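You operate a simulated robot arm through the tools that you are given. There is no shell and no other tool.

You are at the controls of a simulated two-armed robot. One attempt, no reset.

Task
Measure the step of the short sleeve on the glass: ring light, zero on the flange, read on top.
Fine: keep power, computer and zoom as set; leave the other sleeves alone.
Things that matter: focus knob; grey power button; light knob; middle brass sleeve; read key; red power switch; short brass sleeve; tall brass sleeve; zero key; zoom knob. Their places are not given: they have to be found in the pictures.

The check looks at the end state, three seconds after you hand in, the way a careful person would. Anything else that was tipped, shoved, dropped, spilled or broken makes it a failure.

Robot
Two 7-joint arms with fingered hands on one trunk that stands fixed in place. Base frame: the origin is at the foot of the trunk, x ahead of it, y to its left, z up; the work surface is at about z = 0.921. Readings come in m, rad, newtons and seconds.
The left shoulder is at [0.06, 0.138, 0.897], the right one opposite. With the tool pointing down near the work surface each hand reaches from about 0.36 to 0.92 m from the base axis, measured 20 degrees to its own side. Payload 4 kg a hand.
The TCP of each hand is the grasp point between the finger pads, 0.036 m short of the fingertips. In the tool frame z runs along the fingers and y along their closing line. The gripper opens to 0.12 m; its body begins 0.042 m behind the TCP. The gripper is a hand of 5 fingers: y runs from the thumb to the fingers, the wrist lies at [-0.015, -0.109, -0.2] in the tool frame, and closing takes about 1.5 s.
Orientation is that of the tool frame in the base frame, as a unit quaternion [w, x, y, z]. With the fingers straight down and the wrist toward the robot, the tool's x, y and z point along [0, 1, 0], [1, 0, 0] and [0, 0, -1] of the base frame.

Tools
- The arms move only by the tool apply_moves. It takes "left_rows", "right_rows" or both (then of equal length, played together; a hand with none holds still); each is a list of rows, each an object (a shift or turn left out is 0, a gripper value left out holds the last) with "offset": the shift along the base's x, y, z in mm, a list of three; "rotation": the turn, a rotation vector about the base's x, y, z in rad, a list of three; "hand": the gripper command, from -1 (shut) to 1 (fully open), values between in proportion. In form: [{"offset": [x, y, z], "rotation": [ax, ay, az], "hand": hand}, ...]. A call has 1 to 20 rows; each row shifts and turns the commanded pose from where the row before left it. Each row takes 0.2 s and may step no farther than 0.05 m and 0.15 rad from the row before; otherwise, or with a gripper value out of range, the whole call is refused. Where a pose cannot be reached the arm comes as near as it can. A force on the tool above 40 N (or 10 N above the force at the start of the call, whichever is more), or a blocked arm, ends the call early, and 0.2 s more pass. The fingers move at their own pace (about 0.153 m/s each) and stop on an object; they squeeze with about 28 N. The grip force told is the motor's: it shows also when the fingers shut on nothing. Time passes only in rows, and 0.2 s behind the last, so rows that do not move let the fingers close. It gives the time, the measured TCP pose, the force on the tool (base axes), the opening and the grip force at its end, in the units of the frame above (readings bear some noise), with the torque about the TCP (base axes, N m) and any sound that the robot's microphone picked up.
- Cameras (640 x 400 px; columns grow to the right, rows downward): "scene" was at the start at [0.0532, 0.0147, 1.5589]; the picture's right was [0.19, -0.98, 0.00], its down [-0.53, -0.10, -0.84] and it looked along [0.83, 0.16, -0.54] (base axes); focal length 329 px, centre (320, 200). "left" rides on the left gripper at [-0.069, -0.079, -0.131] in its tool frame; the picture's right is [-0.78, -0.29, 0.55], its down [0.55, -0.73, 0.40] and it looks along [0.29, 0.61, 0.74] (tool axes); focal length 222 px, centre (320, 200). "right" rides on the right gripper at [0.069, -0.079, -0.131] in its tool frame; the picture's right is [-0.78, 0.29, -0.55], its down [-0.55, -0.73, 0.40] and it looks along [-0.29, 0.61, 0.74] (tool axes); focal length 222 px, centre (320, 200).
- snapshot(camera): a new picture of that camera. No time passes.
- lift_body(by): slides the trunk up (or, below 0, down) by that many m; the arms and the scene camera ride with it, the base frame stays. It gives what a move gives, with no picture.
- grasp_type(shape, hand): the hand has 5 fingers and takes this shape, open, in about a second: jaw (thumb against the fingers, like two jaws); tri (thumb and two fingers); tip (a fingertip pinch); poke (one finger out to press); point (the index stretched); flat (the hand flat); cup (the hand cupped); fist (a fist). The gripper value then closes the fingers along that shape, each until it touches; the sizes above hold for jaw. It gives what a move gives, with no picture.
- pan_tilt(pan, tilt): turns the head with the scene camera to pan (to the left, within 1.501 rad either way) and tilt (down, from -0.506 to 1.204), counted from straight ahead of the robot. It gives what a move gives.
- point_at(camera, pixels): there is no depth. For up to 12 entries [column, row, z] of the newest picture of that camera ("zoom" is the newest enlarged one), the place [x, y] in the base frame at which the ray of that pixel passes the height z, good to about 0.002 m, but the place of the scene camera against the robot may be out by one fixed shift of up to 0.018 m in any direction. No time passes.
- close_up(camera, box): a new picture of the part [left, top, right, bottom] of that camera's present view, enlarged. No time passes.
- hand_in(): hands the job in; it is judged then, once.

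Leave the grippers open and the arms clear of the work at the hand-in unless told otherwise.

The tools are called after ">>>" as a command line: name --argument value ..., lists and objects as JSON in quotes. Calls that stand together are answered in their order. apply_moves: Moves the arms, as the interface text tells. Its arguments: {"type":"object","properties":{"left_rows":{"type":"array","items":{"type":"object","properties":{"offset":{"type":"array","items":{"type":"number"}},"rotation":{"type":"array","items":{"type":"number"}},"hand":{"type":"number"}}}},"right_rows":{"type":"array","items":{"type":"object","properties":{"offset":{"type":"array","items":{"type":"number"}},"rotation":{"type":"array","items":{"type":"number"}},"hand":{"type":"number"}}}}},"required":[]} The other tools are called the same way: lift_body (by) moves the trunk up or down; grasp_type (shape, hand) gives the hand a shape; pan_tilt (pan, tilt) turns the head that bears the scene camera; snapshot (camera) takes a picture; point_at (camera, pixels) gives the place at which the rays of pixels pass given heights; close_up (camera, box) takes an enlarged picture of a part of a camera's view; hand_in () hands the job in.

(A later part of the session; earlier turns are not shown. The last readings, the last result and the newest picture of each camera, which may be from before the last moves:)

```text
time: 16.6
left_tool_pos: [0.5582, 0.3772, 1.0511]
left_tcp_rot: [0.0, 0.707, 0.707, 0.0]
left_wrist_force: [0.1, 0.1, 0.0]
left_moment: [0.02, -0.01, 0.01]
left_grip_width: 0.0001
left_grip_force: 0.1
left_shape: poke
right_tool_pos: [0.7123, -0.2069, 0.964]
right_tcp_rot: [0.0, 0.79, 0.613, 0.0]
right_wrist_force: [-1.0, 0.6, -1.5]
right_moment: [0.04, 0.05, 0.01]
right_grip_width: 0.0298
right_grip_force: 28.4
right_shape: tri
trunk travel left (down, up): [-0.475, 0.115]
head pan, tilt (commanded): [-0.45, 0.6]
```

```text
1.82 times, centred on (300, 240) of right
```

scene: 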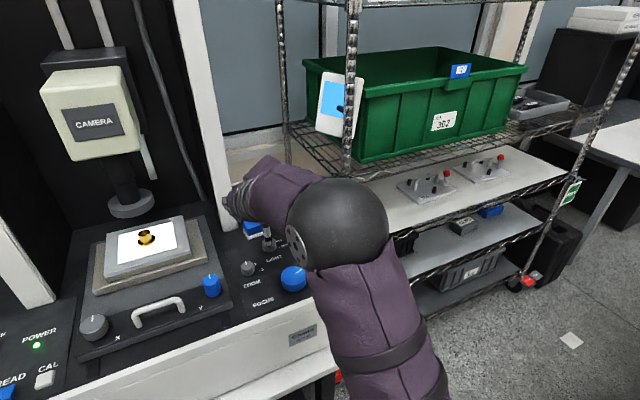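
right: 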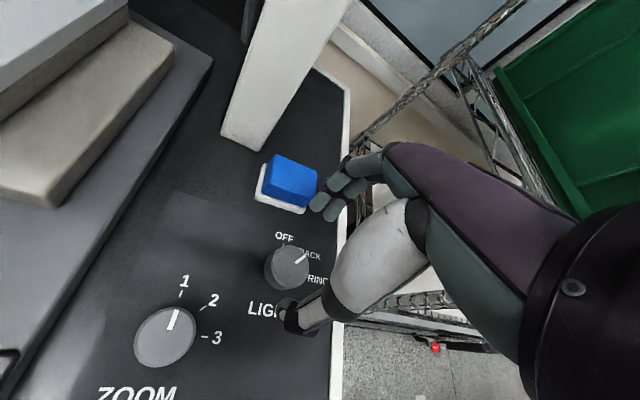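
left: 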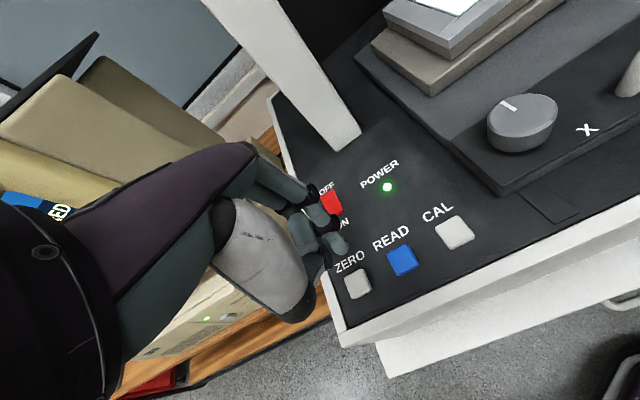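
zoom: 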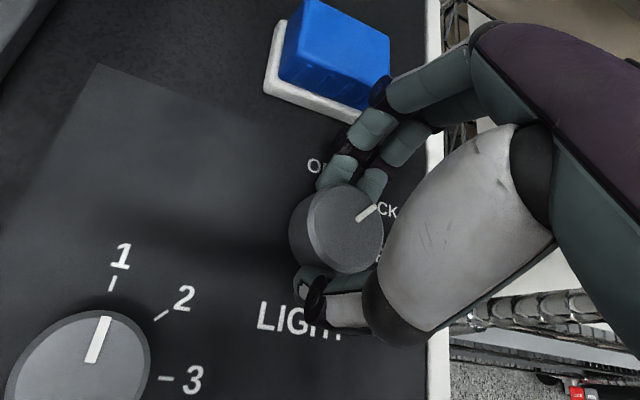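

Gripped at 30 mm width. I'll now turn clockwise (negative z) in small steps, first about 0.4 rad, and check.

>>> apply_moves --right_rows '[{"rotation": [0, 0, -0.1]}, {"rotation": [0, 0, -0.1]}, {"rotation": [0, 0, -0.1]}, {"rotation": [0, 0, -0.1]}, {"rotation": [0, 0, 0]}]'

>>> close_up --camera "right" --box '[200, 130, 400, 350]'

```text
time: 17.8
left_tool_pos: [0.5569, 0.3746, 1.0525]
left_tcp_rot: [0.0, 0.707, 0.707, 0.001]
left_wrist_force: [-0.2, 0.1, -0.3]
left_moment: [-0.01, -0.02, 0.0]
left_grip_width: 0.0001
left_grip_force: 0.1
left_shape: poke
right_tool_pos: [0.7121, -0.206, 0.9646]
right_tcp_rot: [0.001, 0.897, 0.443, 0.0]
right_wrist_force: [-1.5, -8.8, -3.6]
right_moment: [-0.28, -0.02, 0.08]
right_grip_width: 0.0296
right_grip_force: 27.9
right_shape: tri
trunk travel left (down, up): [-0.475, 0.115]
head pan, tilt (commanded): [-0.45, 0.6]
```

```text
1.82 times, centred on (300, 240) of right
```

zoom: 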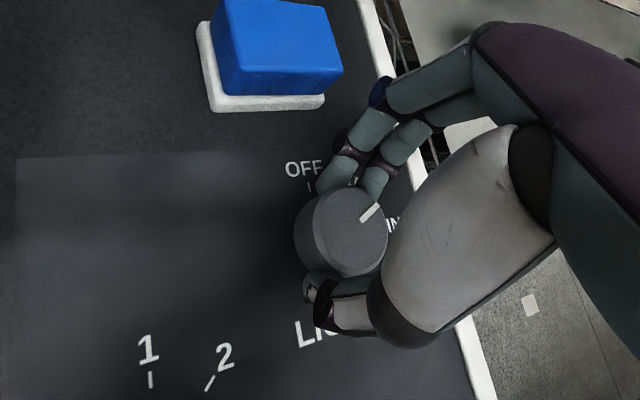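

The pointer turned with the hand. I'll continue another 0.45 rad and then look at the pointer.

>>> apply_moves --right_rows '[{"rotation": [0, 0, -0.1]}, {"rotation": [0, 0, -0.1]}, {"rotation": [0, 0, -0.1]}, {"rotation": [0, 0, -0.1]}, {"rotation": [0, 0, -0.06]}, {"rotation": [0, 0, 0]}]'

>>> close_up --camera "right" --box '[200, 130, 400, 350]'

>>> pan_tilt --pan 0.75 --tilt 0.5

>>> close_up --camera "scene" --box '[265, 125, 365, 200]'

```text
time: 19.2
left_tool_pos: [0.5578, 0.3741, 1.0514]
left_tcp_rot: [-0.001, 0.707, 0.707, 0.0]
left_wrist_force: [-0.2, -0.5, -0.4]
left_moment: [-0.02, 0.03, -0.02]
left_grip_width: 0.0
left_grip_force: 0.0
left_shape: poke
right_tool_pos: [0.7123, -0.2043, 0.964]
right_tcp_rot: [0.0, 0.974, 0.227, -0.002]
right_wrist_force: [-6.5, -15.0, -6.4]
right_moment: [-0.6, 0.06, 0.09]
right_grip_width: 0.0288
right_grip_force: 28.6
right_shape: tri
trunk travel left (down, up): [-0.475, 0.115]
head pan, tilt (commanded): [-0.45, 0.6]
```

```text
1.82 times, centred on (300, 240) of right
```

zoom: 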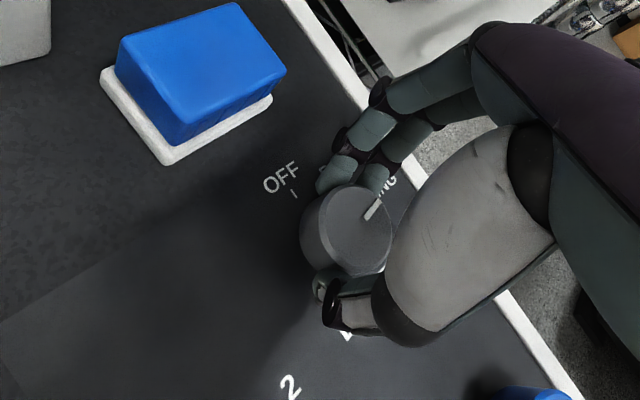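

```text
time: 20.6
left_tool_pos: [0.5582, 0.3749, 1.0502]
left_tcp_rot: [0.0, 0.708, 0.707, 0.0]
left_wrist_force: [0.3, 0.2, -0.2]
left_moment: [-0.01, -0.01, -0.01]
left_grip_width: 0.0
left_grip_force: 0.0
left_shape: poke
right_tool_pos: [0.7143, -0.2047, 0.964]
right_tcp_rot: [-0.001, 0.974, 0.228, 0.0]
right_wrist_force: [-8.6, -16.5, -9.4]
right_moment: [-0.65, 0.0, 0.09]
right_grip_width: 0.0281
right_grip_force: 27.7
right_shape: tri
trunk travel left (down, up): [-0.475, 0.115]
head pan, tilt (commanded): [0.75, 0.499]
```

```text
5.33 times, centred on (315, 162) of scene
```

zoom: 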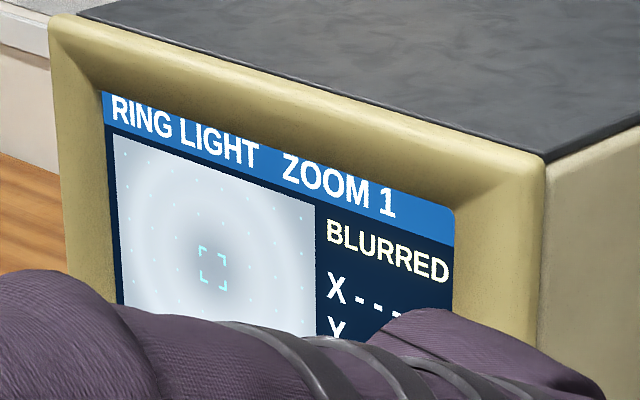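

The monitor now reads "RING LIGHT  ZOOM 1". The knob turned about 49°. I'll open the hand, go straight up, and check the pointer on the knob.

>>> apply_moves --right_rows '[{"hand": -0.2}, {"hand": 0.1}, {"hand": 0.3}, {"offset": [0, 0, 0]}, {"offset": [0, 0, 25]}, {"offset": [0, 0, 35]}, {"offset": [0, 0, 40]}, {"offset": [0, 0, 0]}]'

>>> snapshot --camera "right"

>>> snapshot --camera "scene"

```text
time: 22.4
left_tool_pos: [0.5567, 0.3771, 1.0506]
left_tcp_rot: [0.0, 0.707, 0.707, 0.0]
left_wrist_force: [-0.3, -0.4, -0.5]
left_moment: [-0.02, -0.01, 0.03]
left_grip_width: 0.0
left_grip_force: 0.0
left_shape: poke
right_tool_pos: [0.713, -0.2029, 1.0642]
right_tcp_rot: [0.0, 0.974, 0.228, -0.001]
right_wrist_force: [0.1, 0.4, 0.9]
right_moment: [-0.03, 0.0, -0.01]
right_grip_width: 0.0777
right_grip_force: 0.1
right_shape: tri
trunk travel left (down, up): [-0.475, 0.115]
head pan, tilt (commanded): [0.75, 0.499]
```

```text
taken
```

right: 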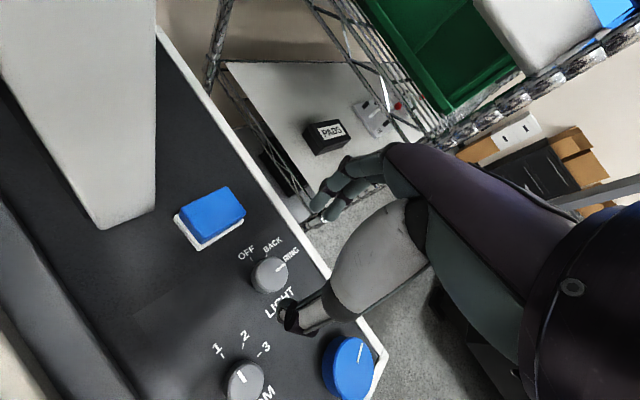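

```text
taken
```

scene: 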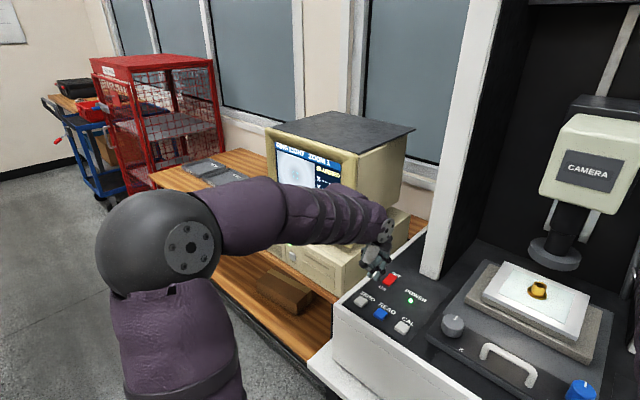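

The pointer is on RING. Now the left forearm hides the lower half of the screen; I'll turn the left hand about +0.75 rad so its elbow swings inward, and look again.

>>> apply_moves --left_rows '[{"rotation": [0, 0, 0.15]}, {"rotation": [0, 0, 0.15]}, {"rotation": [0, 0, 0.15]}, {"rotation": [0, 0, 0.15]}, {"rotation": [0, 0, 0.15]}, {"rotation": [0, 0, 0]}]'

>>> snapshot --camera "scene"

>>> snapshot --camera "left"

```text
time: 23.8
left_tool_pos: [0.5546, 0.3777, 1.0519]
left_tcp_rot: [0.0, 0.399, 0.917, -0.001]
left_wrist_force: [-0.1, -0.7, -1.3]
left_moment: [-0.01, 0.03, 0.02]
left_grip_width: 0.0
left_grip_force: 0.1
left_shape: poke
right_tool_pos: [0.7129, -0.2041, 1.0644]
right_tcp_rot: [0.0, 0.974, 0.228, 0.0]
right_wrist_force: [-0.7, 0.6, 0.0]
right_moment: [0.0, 0.02, -0.03]
right_grip_width: 0.0775
right_grip_force: 0.0
right_shape: tri
trunk travel left (down, up): [-0.475, 0.115]
head pan, tilt (commanded): [0.75, 0.499]
```

```text
taken
```

scene: 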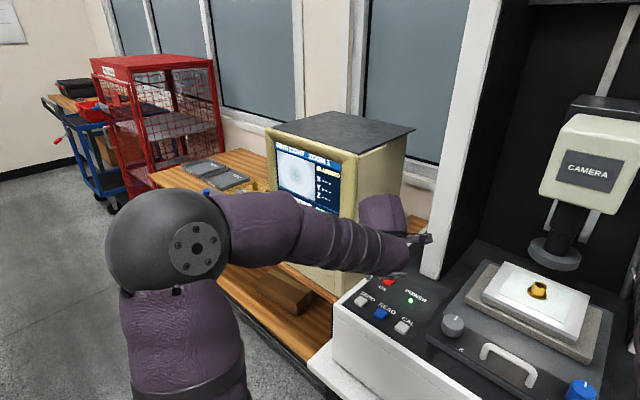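

```text
taken
```

left: 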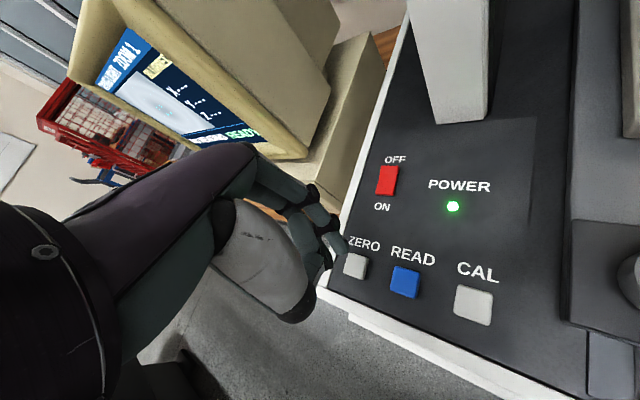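

The whole screen is now in view, in both cameras. I'll enlarge the screen, and the golden thing near the trays at (265,185).

>>> close_up --camera "scene" --box '[265, 125, 375, 235]'

>>> close_up --camera "scene" --box '[180, 150, 290, 210]'

>>> close_up --camera "left" --box '[70, 20, 290, 170]'

```text
3.64 times, centred on (320, 180) of scene
```

zoom: 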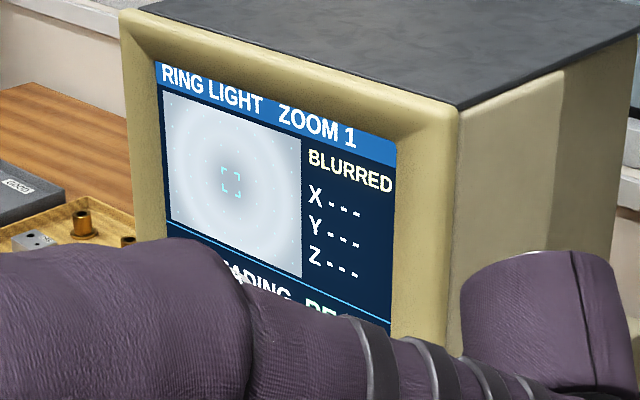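

```text
5.82 times, centred on (235, 180) of scene
```

zoom: 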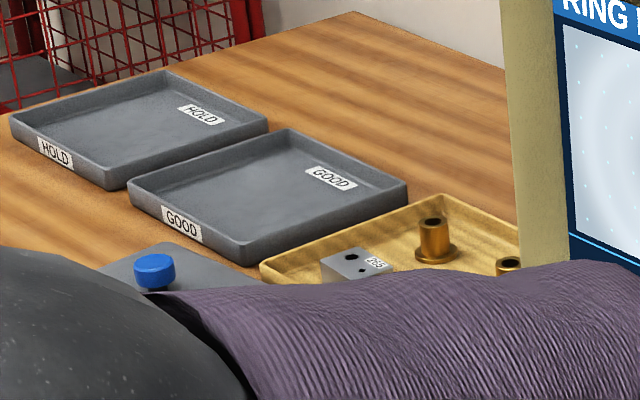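

```text
2.67 times, centred on (180, 95) of left
```

zoom: 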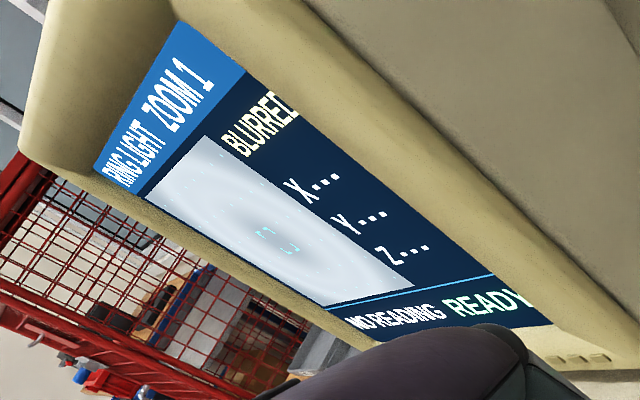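

The desk has a wooden tray with other sleeves beside the monitor. The screen says: BLURRED, X---, Y---, Z---, NO READING, READY. I'll draw the left hand back a bit to see the whole tray and compare sleeve sizes.

>>> apply_moves --left_rows '[{"offset": [-30, -30, 0]}, {"offset": [-30, -30, 0]}, {"offset": [-30, -30, 0]}, {"offset": [-30, -30, 0]}, {"offset": [0, 0, 0]}]'

>>> snapshot --camera "scene"

>>> close_up --camera "scene" --box '[180, 130, 380, 240]'

>>> snapshot --camera "left"

```text
time: 25.0
left_tool_pos: [0.4345, 0.2585, 1.0526]
left_tcp_rot: [0.0, 0.399, 0.917, 0.0]
left_wrist_force: [0.0, -0.4, -0.1]
left_moment: [-0.06, -0.04, 0.03]
left_grip_width: 0.0
left_grip_force: 0.0
left_shape: poke
right_tool_pos: [0.7135, -0.2049, 1.0638]
right_tcp_rot: [0.0, 0.973, 0.229, 0.0]
right_wrist_force: [0.2, 0.0, 0.3]
right_moment: [0.0, 0.0, 0.0]
right_grip_width: 0.0776
right_grip_force: 0.1
right_shape: tri
trunk travel left (down, up): [-0.475, 0.115]
head pan, tilt (commanded): [0.75, 0.499]
```

```text
taken
```

scene: 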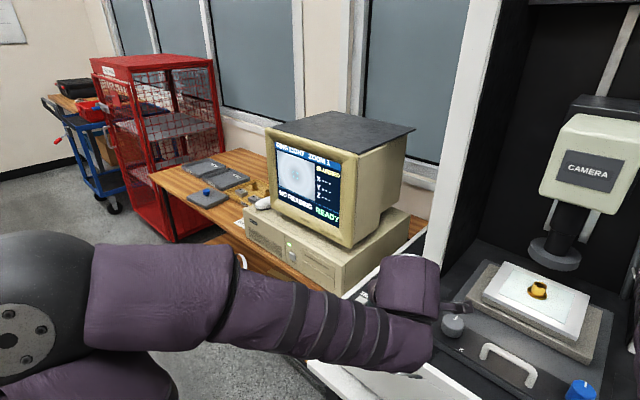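

```text
3.20 times, centred on (280, 185) of scene
```

zoom: 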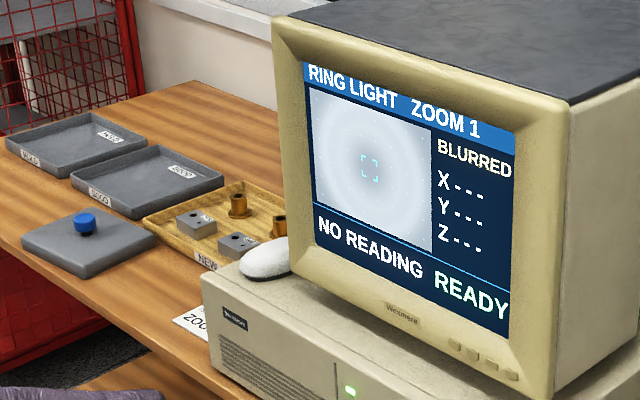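

```text
taken
```

left: 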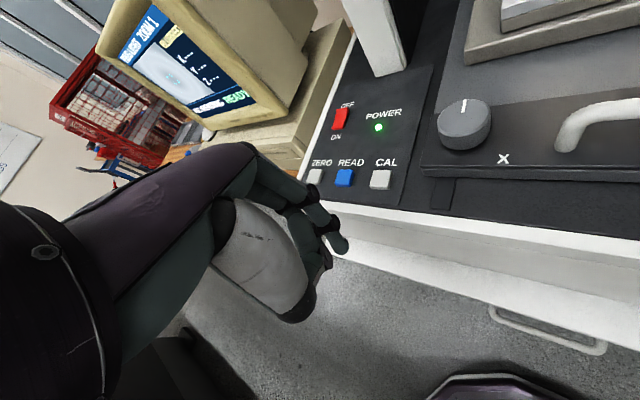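

There is a paper on the desk at about (240,223) that may hold instructions, and two sleeves in the NEW tray. I'll enlarge these.

>>> close_up --camera "scene" --box '[225, 185, 275, 235]'

>>> close_up --camera "scene" --box '[520, 265, 570, 310]'

>>> close_up --camera "scene" --box '[270, 135, 345, 235]'

```text
8.00 times, centred on (250, 210) of scene
```

zoom: 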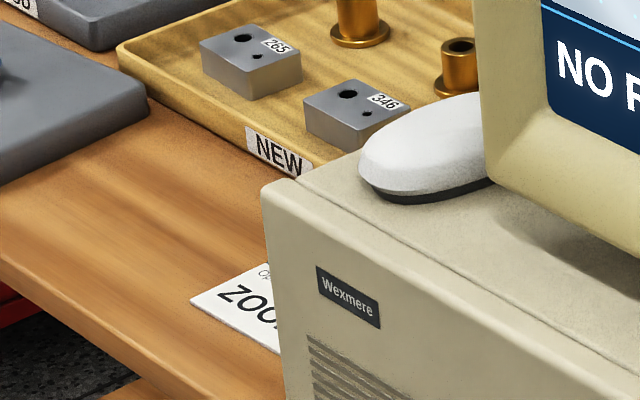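

```text
8.89 times, centred on (545, 288) of scene
```

zoom: 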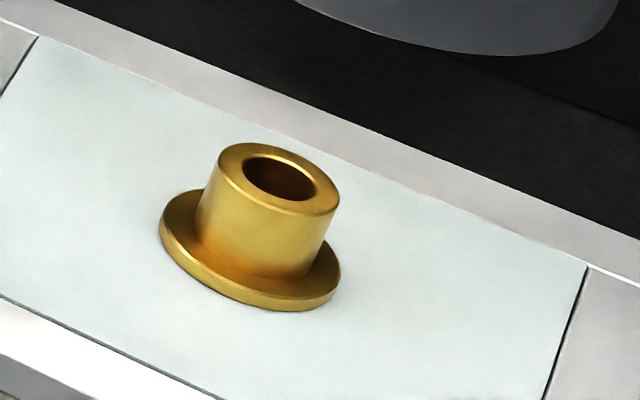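

```text
4.00 times, centred on (308, 185) of scene
```

zoom: 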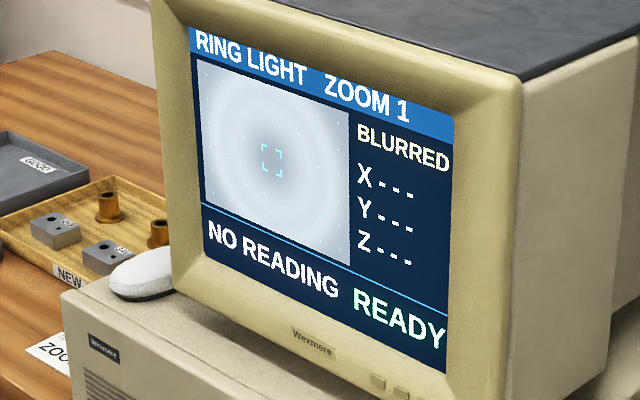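

The sleeve on the glass is clearly shorter than those in the NEW tray, so it is the short one and stays where it is. Next I'll move the right hand above the focus knob at (0.565,-0.221), yaw back to about 0, opening about 100 mm.

>>> apply_moves --right_rows '[{"offset": [-18.5, -2, 3], "rotation": [0, 0, 0.139], "hand": 0.7}, {"offset": [-18.5, -2, 3], "rotation": [0, 0, 0.139]}, {"offset": [-18.5, -2, 0], "rotation": [0, 0, 0.139]}, {"offset": [-18.5, -2, 0], "rotation": [0, 0, 0.139]}, {"offset": [-18.5, -2, 0], "rotation": [0, 0, 0.139]}, {"offset": [-18.5, -2, 0], "rotation": [0, 0, 0.139]}, {"offset": [-18.5, -2, 0], "rotation": [0, 0, 0.139]}, {"offset": [-18.5, -3, 0], "rotation": [0, 0, 0.139]}, {"offset": [0, 0, 0]}]'

>>> snapshot --camera "right"

```text
time: 27.0
left_tool_pos: [0.4334, 0.2587, 1.0535]
left_tcp_rot: [0.0, 0.399, 0.917, -0.001]
left_wrist_force: [0.1, 0.4, 0.3]
left_moment: [0.0, 0.02, -0.01]
left_grip_width: 0.0002
left_grip_force: 0.2
left_shape: poke
right_tool_pos: [0.567, -0.2197, 1.0711]
right_tcp_rot: [0.0, 0.706, 0.708, 0.0]
right_wrist_force: [0.6, 0.0, -0.2]
right_moment: [-0.03, 0.05, 0.0]
right_grip_width: 0.1018
right_grip_force: 0.1
right_shape: tri
trunk travel left (down, up): [-0.475, 0.115]
head pan, tilt (commanded): [0.75, 0.499]
```

```text
taken
```

right: 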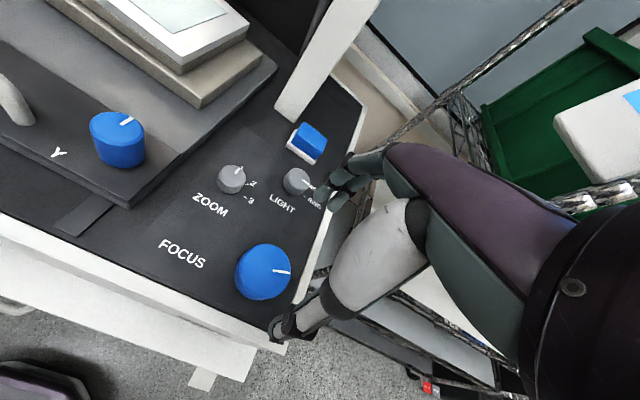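

I'll enlarge the focus knob in this view and measure its centre.

>>> close_up --camera "right" --box '[210, 220, 330, 320]'

>>> point_at --camera "zoom" --pixels '[[290, 204, 0.94], [290, 204, 0.945], [290, 204, 0.95], [290, 204, 0.955], [185, 200, 0.945], [392, 200, 0.945], [290, 100, 0.945], [290, 308, 0.945]]'

```text
4.00 times, centred on (270, 270) of right
```

zoom: 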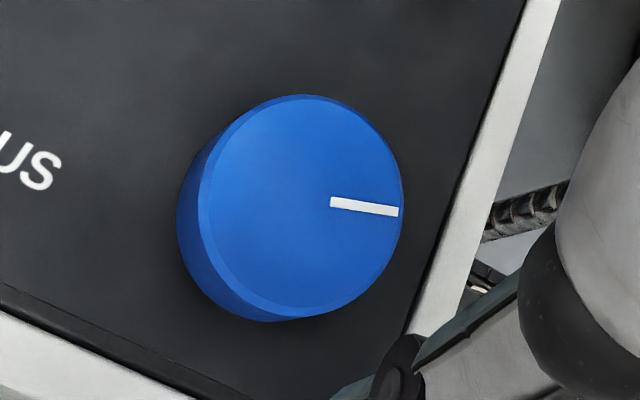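

```text
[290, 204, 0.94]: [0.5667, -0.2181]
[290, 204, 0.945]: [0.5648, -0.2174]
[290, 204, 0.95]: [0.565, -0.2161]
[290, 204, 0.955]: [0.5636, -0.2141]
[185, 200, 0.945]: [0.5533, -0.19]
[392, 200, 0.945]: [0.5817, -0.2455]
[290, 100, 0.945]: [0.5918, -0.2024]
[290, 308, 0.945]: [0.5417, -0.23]
```

Centre is about (0.566,-0.220), directly under the TCP. I'll lower to TCP z≈0.968 in steps, staying open.

>>> apply_moves --right_rows '[{"offset": [0, 0, -30]}, {"offset": [0, 0, -30]}, {"offset": [0, 0, -20]}, {"offset": [0, 0, -15]}, {"offset": [0, 0, -8]}, {"offset": [0, 0, 0]}]'

>>> snapshot --camera "right"

```text
time: 28.4
left_tool_pos: [0.4342, 0.2587, 1.0531]
left_tcp_rot: [0.0, 0.398, 0.917, 0.0]
left_wrist_force: [-0.3, -0.8, 0.3]
left_moment: [0.02, -0.02, 0.03]
left_grip_width: 0.0003
left_grip_force: 0.0
left_shape: poke
right_tool_pos: [0.566, -0.2211, 0.9686]
right_tcp_rot: [0.0, 0.707, 0.707, 0.001]
right_wrist_force: [0.1, -0.2, 0.0]
right_moment: [0.03, -0.02, 0.01]
right_grip_width: 0.1018
right_grip_force: 0.1
right_shape: tri
trunk travel left (down, up): [-0.475, 0.115]
head pan, tilt (commanded): [0.75, 0.499]
```

```text
taken
```

right: 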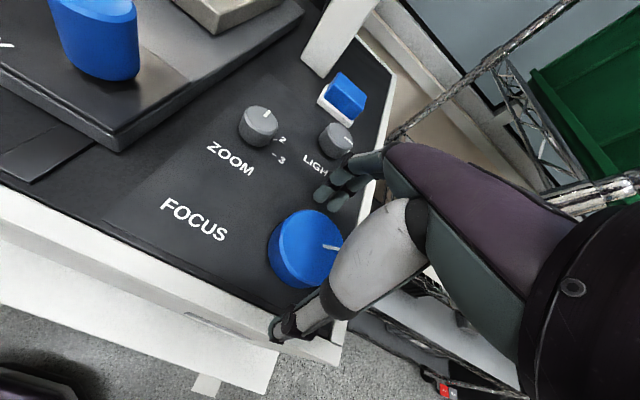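

The fingers straddle the focus knob without touching anything. Closing.

>>> apply_moves --right_rows '[{"hand": 0.3}, {"hand": 0}, {"hand": -1}, {"hand": -1}, {"hand": -1}]'

>>> close_up --camera "right" --box '[230, 160, 400, 350]'

>>> close_up --camera "scene" --box '[270, 135, 345, 235]'

```text
time: 29.6
left_tool_pos: [0.4348, 0.2586, 1.0538]
left_tcp_rot: [0.0, 0.399, 0.917, 0.0]
left_wrist_force: [0.5, 0.3, -0.5]
left_moment: [0.0, -0.01, -0.01]
left_grip_width: 0.0
left_grip_force: 0.1
left_shape: poke
right_tool_pos: [0.5632, -0.2217, 0.9686]
right_tcp_rot: [0.0, 0.707, 0.708, 0.0]
right_wrist_force: [-1.4, -0.1, -1.4]
right_moment: [-0.01, 0.0, -0.01]
right_grip_width: 0.0521
right_grip_force: 28.3
right_shape: tri
trunk travel left (down, up): [-0.475, 0.115]
head pan, tilt (commanded): [0.75, 0.499]
```

```text
2.11 times, centred on (315, 255) of right
```

zoom: 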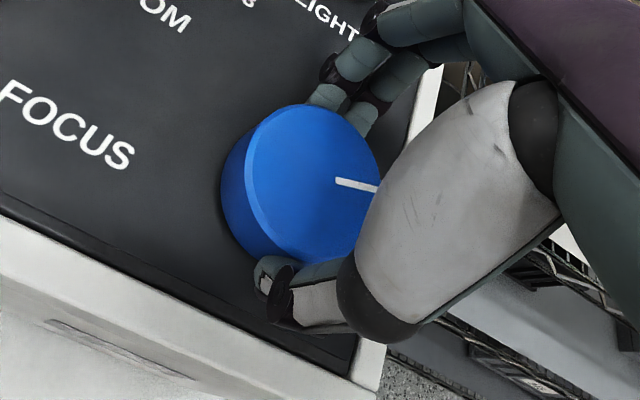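

```text
4.00 times, centred on (308, 185) of scene
```

zoom: 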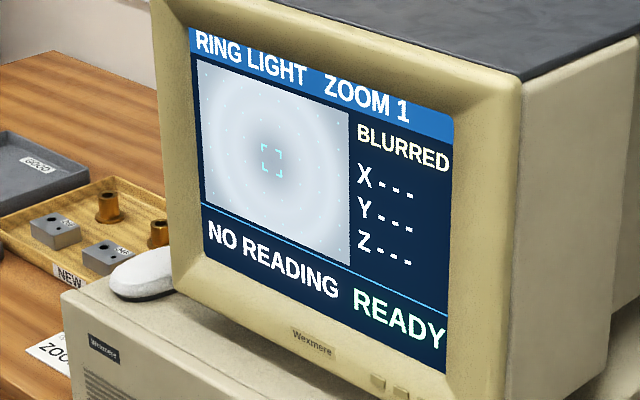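

Gripped at 52 mm. I'll turn the focus knob clockwise 0.3 rad and look at the screen.

>>> apply_moves --right_rows '[{"rotation": [0, 0, -0.1]}, {"rotation": [0, 0, -0.1]}, {"rotation": [0, 0, -0.1]}, {"rotation": [0, 0, 0]}]'

>>> close_up --camera "scene" --box '[270, 135, 345, 235]'

```text
time: 30.6
left_tool_pos: [0.434, 0.2583, 1.0527]
left_tcp_rot: [0.0, 0.399, 0.917, 0.0]
left_wrist_force: [0.5, -0.1, 0.5]
left_moment: [-0.03, 0.03, 0.03]
left_grip_width: 0.0
left_grip_force: 0.0
left_shape: poke
right_tool_pos: [0.565, -0.2213, 0.9679]
right_tcp_rot: [0.0, 0.805, 0.594, 0.001]
right_wrist_force: [-6.2, 2.3, -2.6]
right_moment: [0.04, 0.23, 0.09]
right_grip_width: 0.0515
right_grip_force: 27.8
right_shape: tri
trunk travel left (down, up): [-0.475, 0.115]
head pan, tilt (commanded): [0.75, 0.499]
```

```text
4.00 times, centred on (308, 185) of scene
```

zoom: 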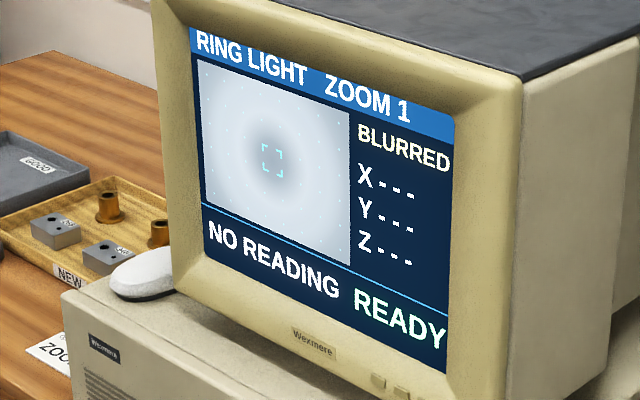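

The faint outer ring got weaker. I'll enlarge only the image part, then turn another 0.3 rad the same way to compare.

>>> close_up --camera "scene" --box '[284, 145, 328, 205]'

>>> apply_moves --right_rows '[{"rotation": [0, 0, -0.1]}, {"rotation": [0, 0, -0.1]}, {"rotation": [0, 0, -0.1]}, {"rotation": [0, 0, 0]}]'

>>> close_up --camera "scene" --box '[270, 135, 345, 235]'

```text
6.67 times, centred on (306, 175) of scene
```

zoom: 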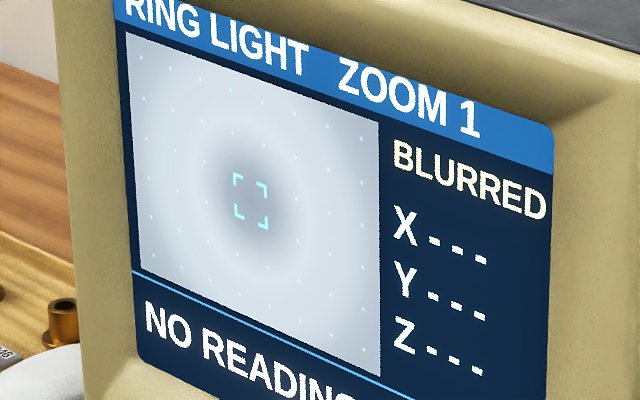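

```text
time: 31.6
left_tool_pos: [0.4339, 0.2583, 1.053]
left_tcp_rot: [0.0, 0.4, 0.916, 0.0]
left_wrist_force: [-0.6, 0.3, -0.4]
left_moment: [0.02, 0.0, 0.0]
left_grip_width: 0.0
left_grip_force: 0.0
left_shape: poke
right_tool_pos: [0.565, -0.2204, 0.9687]
right_tcp_rot: [0.0, 0.885, 0.466, 0.0]
right_wrist_force: [-10.9, 3.8, -3.8]
right_moment: [0.19, 0.37, 0.05]
right_grip_width: 0.0507
right_grip_force: 28.0
right_shape: tri
trunk travel left (down, up): [-0.475, 0.115]
head pan, tilt (commanded): [0.75, 0.499]
```

```text
4.00 times, centred on (308, 185) of scene
```

zoom: 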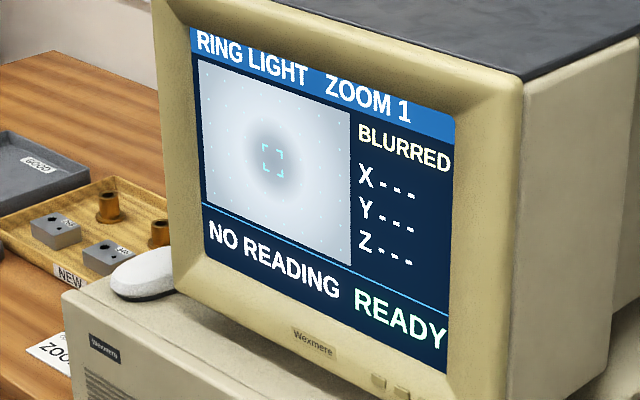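

Turning clockwise makes the bore darker and clearer, so that way leads to the top face; the flange lies the other way. I'll turn counter-clockwise 0.9 rad and look.

>>> apply_moves --right_rows '[{"rotation": [0, 0, 0.1]}, {"rotation": [0, 0, 0.1]}, {"rotation": [0, 0, 0.1]}, {"rotation": [0, 0, 0.1]}, {"rotation": [0, 0, 0.1]}, {"rotation": [0, 0, 0.1]}, {"rotation": [0, 0, 0.1]}, {"rotation": [0, 0, 0.1]}, {"rotation": [0, 0, 0.1]}, {"rotation": [0, 0, 0]}]'

>>> close_up --camera "scene" --box '[270, 135, 345, 235]'

>>> close_up --camera "right" --box '[230, 160, 400, 350]'

```text
time: 33.8
left_tool_pos: [0.4354, 0.2585, 1.0536]
left_tcp_rot: [0.0, 0.398, 0.917, 0.0]
left_wrist_force: [-0.3, 1.0, -0.2]
left_moment: [0.01, 0.01, 0.0]
left_grip_width: 0.0
left_grip_force: 0.0
left_shape: poke
right_tool_pos: [0.5656, -0.2215, 0.9697]
right_tcp_rot: [-0.001, 0.592, 0.806, 0.0]
right_wrist_force: [1.9, -0.6, -3.5]
right_moment: [-0.01, -0.01, -0.06]
right_grip_width: 0.0511
right_grip_force: 27.9
right_shape: tri
trunk travel left (down, up): [-0.475, 0.115]
head pan, tilt (commanded): [0.75, 0.499]
```

```text
4.00 times, centred on (308, 185) of scene
```

zoom: 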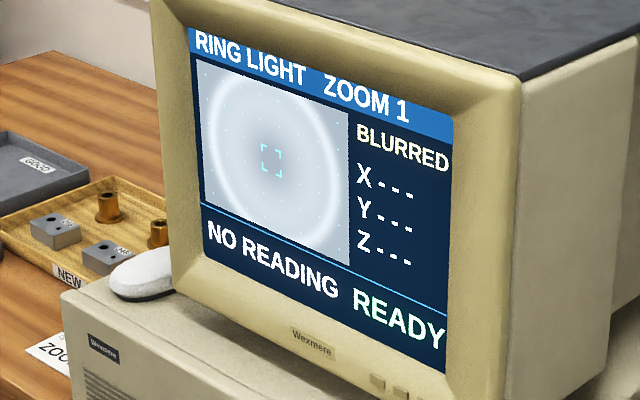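

```text
2.11 times, centred on (315, 255) of right
```

zoom: 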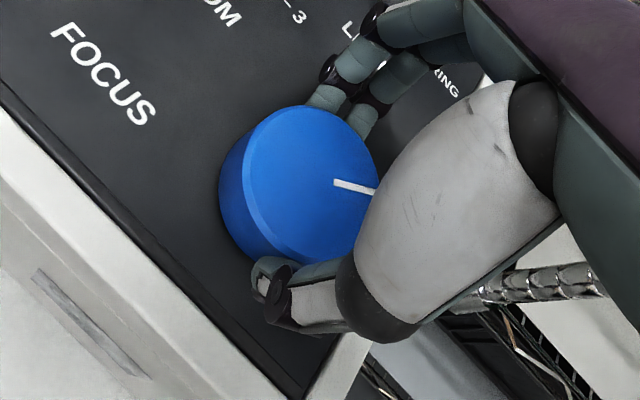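

The outer flange ring sharpens this way. I'll go on counter-clockwise by 0.2 rad and look again.

>>> apply_moves --right_rows '[{"rotation": [0, 0, 0.1]}, {"rotation": [0, 0, 0.1]}, {"rotation": [0, 0, 0]}]'

>>> close_up --camera "scene" --box '[270, 135, 345, 235]'

```text
time: 34.6
left_tool_pos: [0.4353, 0.2575, 1.0536]
left_tcp_rot: [0.0, 0.399, 0.917, 0.0]
left_wrist_force: [-0.1, 0.3, 0.7]
left_moment: [0.01, 0.01, -0.01]
left_grip_width: 0.0
left_grip_force: 0.0
left_shape: poke
right_tool_pos: [0.5654, -0.2216, 0.9693]
right_tcp_rot: [0.0, 0.508, 0.861, 0.0]
right_wrist_force: [3.2, -3.1, -0.2]
right_moment: [-0.08, -0.07, -0.09]
right_grip_width: 0.0512
right_grip_force: 27.7
right_shape: tri
trunk travel left (down, up): [-0.475, 0.115]
head pan, tilt (commanded): [0.75, 0.499]
```

```text
4.00 times, centred on (308, 185) of scene
```

zoom: 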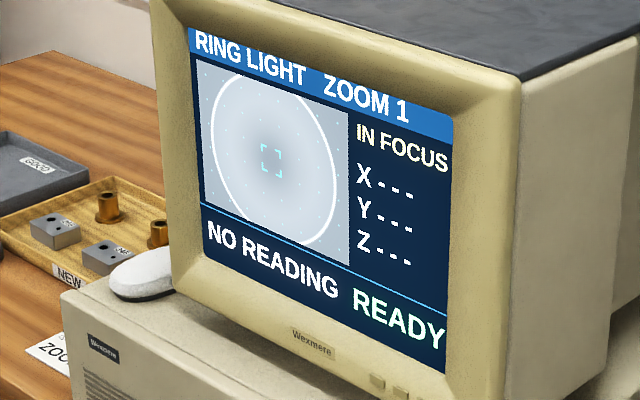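

The screen says IN FOCUS with a thin flange ring. I'll find the width of this in-focus band by small steps further on, so I can zero in its middle.

>>> apply_moves --right_rows '[{"rotation": [0, 0, 0.04]}, {"rotation": [0, 0, 0]}]'

>>> close_up --camera "scene" --box '[270, 135, 345, 235]'

>>> apply_moves --right_rows '[{"rotation": [0, 0, 0.04]}, {"rotation": [0, 0, 0]}]'

>>> close_up --camera "scene" --box '[270, 135, 345, 235]'

>>> apply_moves --right_rows '[{"rotation": [0, 0, 0.04]}, {"rotation": [0, 0, 0]}]'

>>> close_up --camera "scene" --box '[270, 135, 345, 235]'

```text
time: 35.2
left_tool_pos: [0.4342, 0.2579, 1.0533]
left_tcp_rot: [-0.001, 0.4, 0.917, 0.001]
left_wrist_force: [-0.3, -0.5, 0.5]
left_moment: [0.01, 0.0, 0.0]
left_grip_width: 0.0
left_grip_force: 0.1
left_shape: poke
right_tool_pos: [0.5649, -0.2203, 0.9684]
right_tcp_rot: [0.0, 0.492, 0.871, 0.0]
right_wrist_force: [4.1, -2.5, 4.8]
right_moment: [-0.08, -0.11, -0.07]
right_grip_width: 0.0514
right_grip_force: 28.4
right_shape: tri
trunk travel left (down, up): [-0.475, 0.115]
head pan, tilt (commanded): [0.75, 0.499]
```

```text
4.00 times, centred on (308, 185) of scene
```

zoom: 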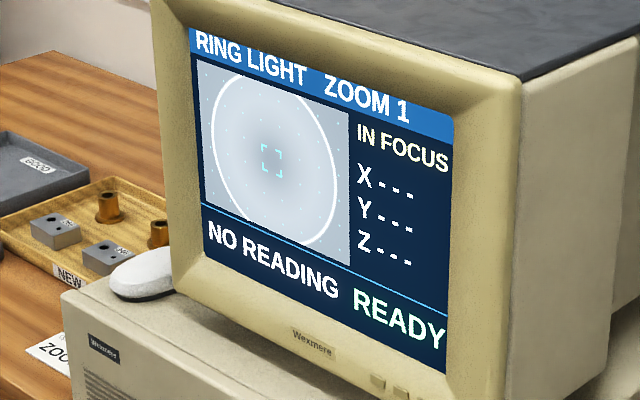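

```text
time: 35.8
left_tool_pos: [0.4339, 0.2579, 1.0539]
left_tcp_rot: [0.0, 0.399, 0.917, 0.0]
left_wrist_force: [-1.1, -0.2, -0.2]
left_moment: [0.02, 0.01, 0.02]
left_grip_width: 0.0001
left_grip_force: 0.1
left_shape: poke
right_tool_pos: [0.5664, -0.2197, 0.9678]
right_tcp_rot: [0.0, 0.474, 0.88, 0.001]
right_wrist_force: [4.2, -2.6, 5.7]
right_moment: [-0.07, -0.16, -0.07]
right_grip_width: 0.0516
right_grip_force: 28.2
right_shape: tri
trunk travel left (down, up): [-0.475, 0.115]
head pan, tilt (commanded): [0.75, 0.499]
```

```text
4.00 times, centred on (308, 185) of scene
```

zoom: 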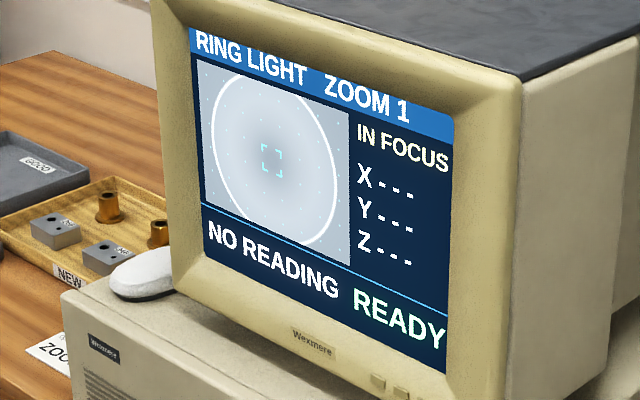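

```text
time: 36.4
left_tool_pos: [0.4346, 0.2588, 1.0547]
left_tcp_rot: [0.001, 0.399, 0.917, 0.001]
left_wrist_force: [-1.1, -0.2, 0.3]
left_moment: [0.01, -0.02, -0.03]
left_grip_width: 0.0002
left_grip_force: 0.1
left_shape: poke
right_tool_pos: [0.5654, -0.2212, 0.9683]
right_tcp_rot: [0.001, 0.457, 0.889, 0.001]
right_wrist_force: [6.7, -2.3, 9.0]
right_moment: [-0.05, -0.25, -0.06]
right_grip_width: 0.0519
right_grip_force: 27.4
right_shape: tri
trunk travel left (down, up): [-0.475, 0.115]
head pan, tilt (commanded): [0.75, 0.499]
```

```text
4.00 times, centred on (308, 185) of scene
```

zoom: 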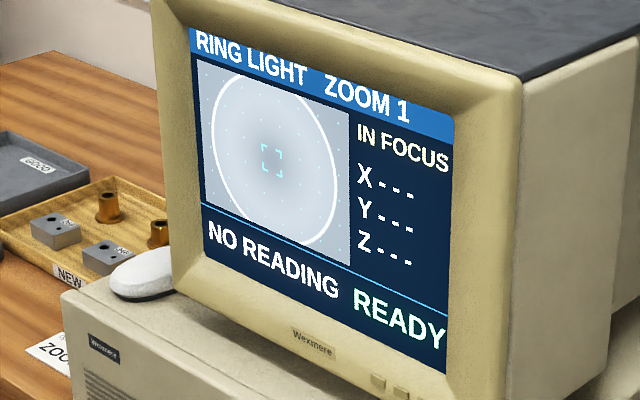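

Still IN FOCUS, the ring slightly softer now. I'll go two more small steps to find the other edge of the band.

>>> apply_moves --right_rows '[{"rotation": [0, 0, 0.04]}, {"rotation": [0, 0, 0]}]'

>>> close_up --camera "scene" --box '[270, 135, 345, 235]'

>>> apply_moves --right_rows '[{"rotation": [0, 0, 0.04]}, {"rotation": [0, 0, 0]}]'

>>> close_up --camera "scene" --box '[270, 135, 345, 235]'

```text
time: 37.0
left_tool_pos: [0.435, 0.259, 1.0533]
left_tcp_rot: [0.0, 0.398, 0.917, 0.001]
left_wrist_force: [-0.9, 0.0, -0.6]
left_moment: [0.0, -0.01, -0.01]
left_grip_width: 0.0
left_grip_force: 0.0
left_shape: poke
right_tool_pos: [0.5655, -0.22, 0.9679]
right_tcp_rot: [-0.001, 0.439, 0.899, 0.0]
right_wrist_force: [8.0, -1.4, 8.0]
right_moment: [0.01, -0.29, -0.1]
right_grip_width: 0.0522
right_grip_force: 28.1
right_shape: tri
trunk travel left (down, up): [-0.475, 0.115]
head pan, tilt (commanded): [0.75, 0.499]
```

```text
4.00 times, centred on (308, 185) of scene
```

zoom: 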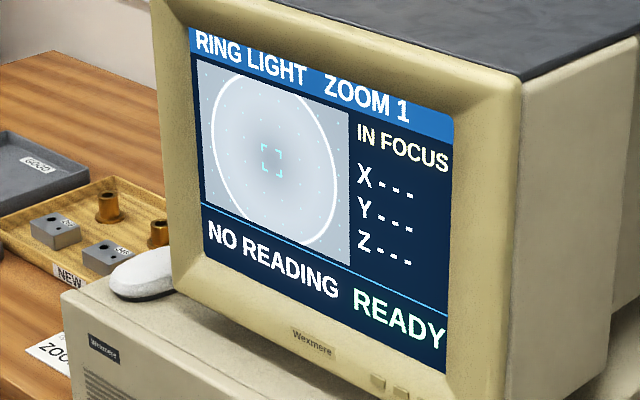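

```text
time: 37.6
left_tool_pos: [0.4338, 0.2589, 1.0531]
left_tcp_rot: [0.001, 0.399, 0.917, 0.0]
left_wrist_force: [-0.1, -0.5, 0.1]
left_moment: [0.02, 0.02, -0.02]
left_grip_width: 0.0001
left_grip_force: 0.1
left_shape: poke
right_tool_pos: [0.5644, -0.2198, 0.9668]
right_tcp_rot: [0.0, 0.42, 0.907, 0.001]
right_wrist_force: [7.1, -2.9, 12.2]
right_moment: [-0.04, -0.29, -0.06]
right_grip_width: 0.0521
right_grip_force: 27.7
right_shape: tri
trunk travel left (down, up): [-0.475, 0.115]
head pan, tilt (commanded): [0.75, 0.499]
```

```text
4.00 times, centred on (308, 185) of scene
```

zoom: 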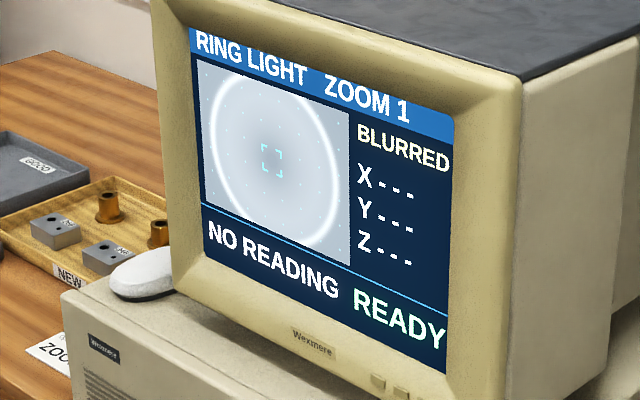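

The upper edge of the band is near yaw 0.68. Now I'll go back and find the lower edge: first to about 0.46, then lower in small steps.

>>> apply_moves --right_rows '[{"rotation": [0, 0, -0.08]}, {"rotation": [0, 0, -0.08]}, {"rotation": [0, 0, -0.08]}, {"rotation": [0, 0, 0]}]'

>>> close_up --camera "scene" --box '[270, 135, 345, 235]'

>>> apply_moves --right_rows '[{"rotation": [0, 0, -0.04]}, {"rotation": [0, 0, 0]}]'

>>> close_up --camera "scene" --box '[270, 135, 345, 235]'

```text
time: 38.6
left_tool_pos: [0.4342, 0.2576, 1.0545]
left_tcp_rot: [-0.001, 0.4, 0.917, 0.0]
left_wrist_force: [-0.7, -0.5, 0.0]
left_moment: [0.01, -0.05, -0.03]
left_grip_width: 0.0002
left_grip_force: 0.0
left_shape: poke
right_tool_pos: [0.5647, -0.2194, 0.9685]
right_tcp_rot: [0.0, 0.526, 0.85, 0.0]
right_wrist_force: [2.1, -0.8, 11.0]
right_moment: [-0.01, -0.19, 0.03]
right_grip_width: 0.0522
right_grip_force: 28.5
right_shape: tri
trunk travel left (down, up): [-0.475, 0.115]
head pan, tilt (commanded): [0.75, 0.499]
```

```text
4.00 times, centred on (308, 185) of scene
```

zoom: 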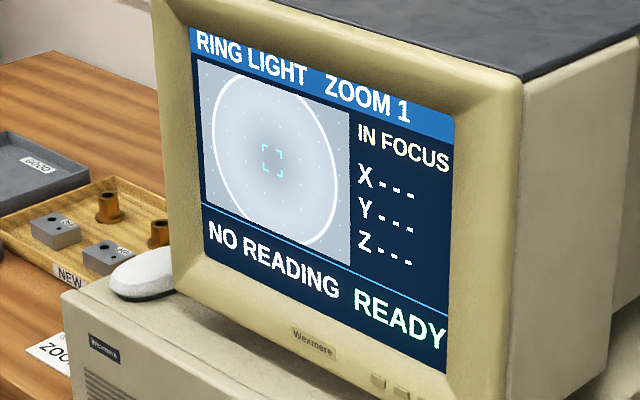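

```text
time: 39.2
left_tool_pos: [0.4344, 0.2573, 1.0541]
left_tcp_rot: [0.0, 0.399, 0.917, -0.001]
left_wrist_force: [0.8, -0.6, 1.1]
left_moment: [0.0, 0.01, 0.01]
left_grip_width: 0.0
left_grip_force: 0.1
left_shape: poke
right_tool_pos: [0.5656, -0.2192, 0.9683]
right_tcp_rot: [0.0, 0.544, 0.839, 0.0]
right_wrist_force: [3.0, -2.0, 7.8]
right_moment: [0.03, -0.22, 0.06]
right_grip_width: 0.0523
right_grip_force: 28.0
right_shape: tri
trunk travel left (down, up): [-0.475, 0.115]
head pan, tilt (commanded): [0.75, 0.499]
```

```text
4.00 times, centred on (308, 185) of scene
```

zoom: 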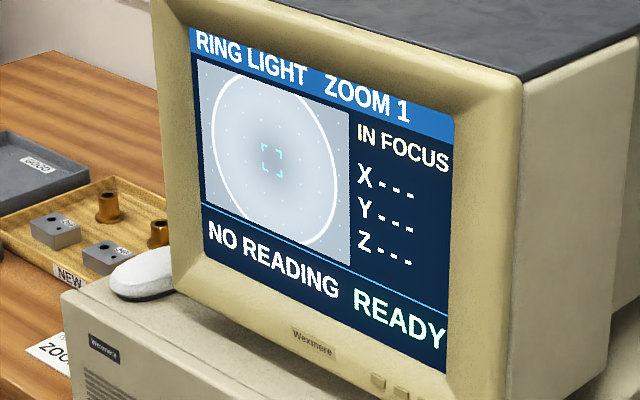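

Still in focus at yaw 0.42. Two more small steps down.

>>> apply_moves --right_rows '[{"rotation": [0, 0, -0.04]}, {"rotation": [0, 0, 0]}]'

>>> close_up --camera "scene" --box '[270, 135, 345, 235]'

>>> apply_moves --right_rows '[{"rotation": [0, 0, -0.04]}, {"rotation": [0, 0, 0]}]'

>>> close_up --camera "scene" --box '[270, 135, 345, 235]'

```text
time: 39.8
left_tool_pos: [0.4343, 0.2585, 1.0537]
left_tcp_rot: [0.0, 0.4, 0.917, -0.001]
left_wrist_force: [0.1, -0.7, 0.7]
left_moment: [0.01, 0.0, 0.0]
left_grip_width: 0.0
left_grip_force: 0.0
left_shape: poke
right_tool_pos: [0.5648, -0.2193, 0.9675]
right_tcp_rot: [-0.001, 0.56, 0.829, 0.0]
right_wrist_force: [1.5, -2.2, 6.8]
right_moment: [0.0, -0.1, 0.05]
right_grip_width: 0.0523
right_grip_force: 28.0
right_shape: tri
trunk travel left (down, up): [-0.475, 0.115]
head pan, tilt (commanded): [0.75, 0.499]
```

```text
4.00 times, centred on (308, 185) of scene
```

zoom: 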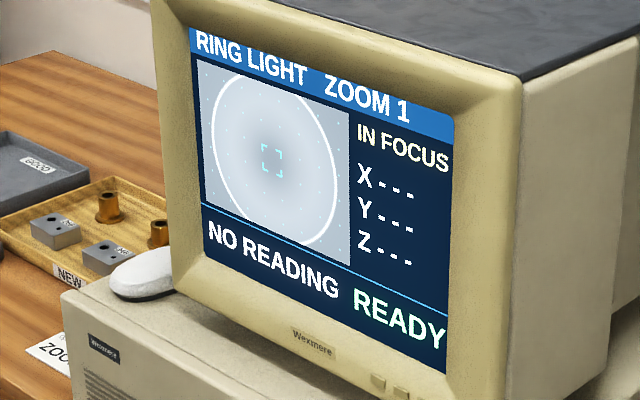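

```text
time: 40.4
left_tool_pos: [0.4342, 0.2575, 1.0529]
left_tcp_rot: [0.0, 0.399, 0.917, 0.0]
left_wrist_force: [-0.3, -0.4, 0.6]
left_moment: [-0.02, 0.0, -0.04]
left_grip_width: 0.0001
left_grip_force: 0.0
left_shape: poke
right_tool_pos: [0.5661, -0.2207, 0.9692]
right_tcp_rot: [-0.001, 0.577, 0.817, -0.001]
right_wrist_force: [-0.8, -1.4, 2.1]
right_moment: [0.02, 0.06, 0.06]
right_grip_width: 0.0521
right_grip_force: 28.0
right_shape: tri
trunk travel left (down, up): [-0.475, 0.115]
head pan, tilt (commanded): [0.75, 0.499]
```

```text
4.00 times, centred on (308, 185) of scene
```

zoom: 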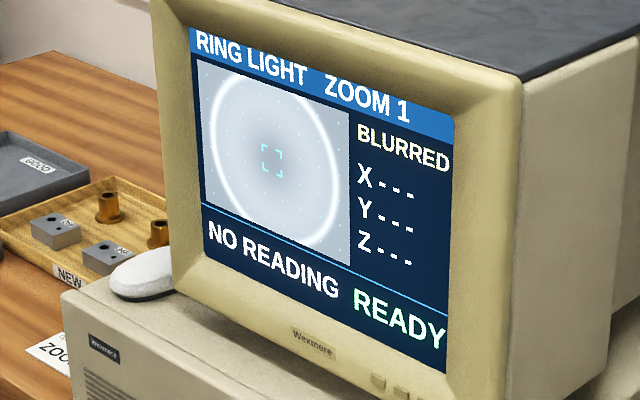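

Blurred at 0.34, so the band runs from about 0.36 to 0.68 with a little lag; the middle is about 0.52. I'll turn up to about 0.55 (allowing for lag) and check sharpness.

>>> apply_moves --right_rows '[{"rotation": [0, 0, 0.07]}, {"rotation": [0, 0, 0.07]}, {"rotation": [0, 0, 0.07]}, {"rotation": [0, 0, 0]}]'

>>> close_up --camera "scene" --box '[284, 145, 328, 205]'

```text
time: 41.4
left_tool_pos: [0.4352, 0.2586, 1.0525]
left_tcp_rot: [0.001, 0.399, 0.917, 0.001]
left_wrist_force: [-0.4, 0.1, 0.2]
left_moment: [0.03, -0.01, 0.01]
left_grip_width: 0.0002
left_grip_force: 0.0
left_shape: poke
right_tool_pos: [0.5661, -0.221, 0.9689]
right_tcp_rot: [0.0, 0.487, 0.873, 0.001]
right_wrist_force: [4.7, -0.4, 2.6]
right_moment: [-0.04, -0.12, -0.08]
right_grip_width: 0.0523
right_grip_force: 28.0
right_shape: tri
trunk travel left (down, up): [-0.475, 0.115]
head pan, tilt (commanded): [0.75, 0.499]
```

```text
6.67 times, centred on (306, 175) of scene
```

zoom: 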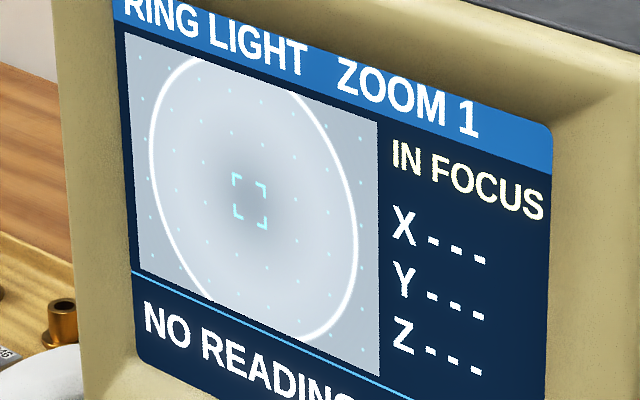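

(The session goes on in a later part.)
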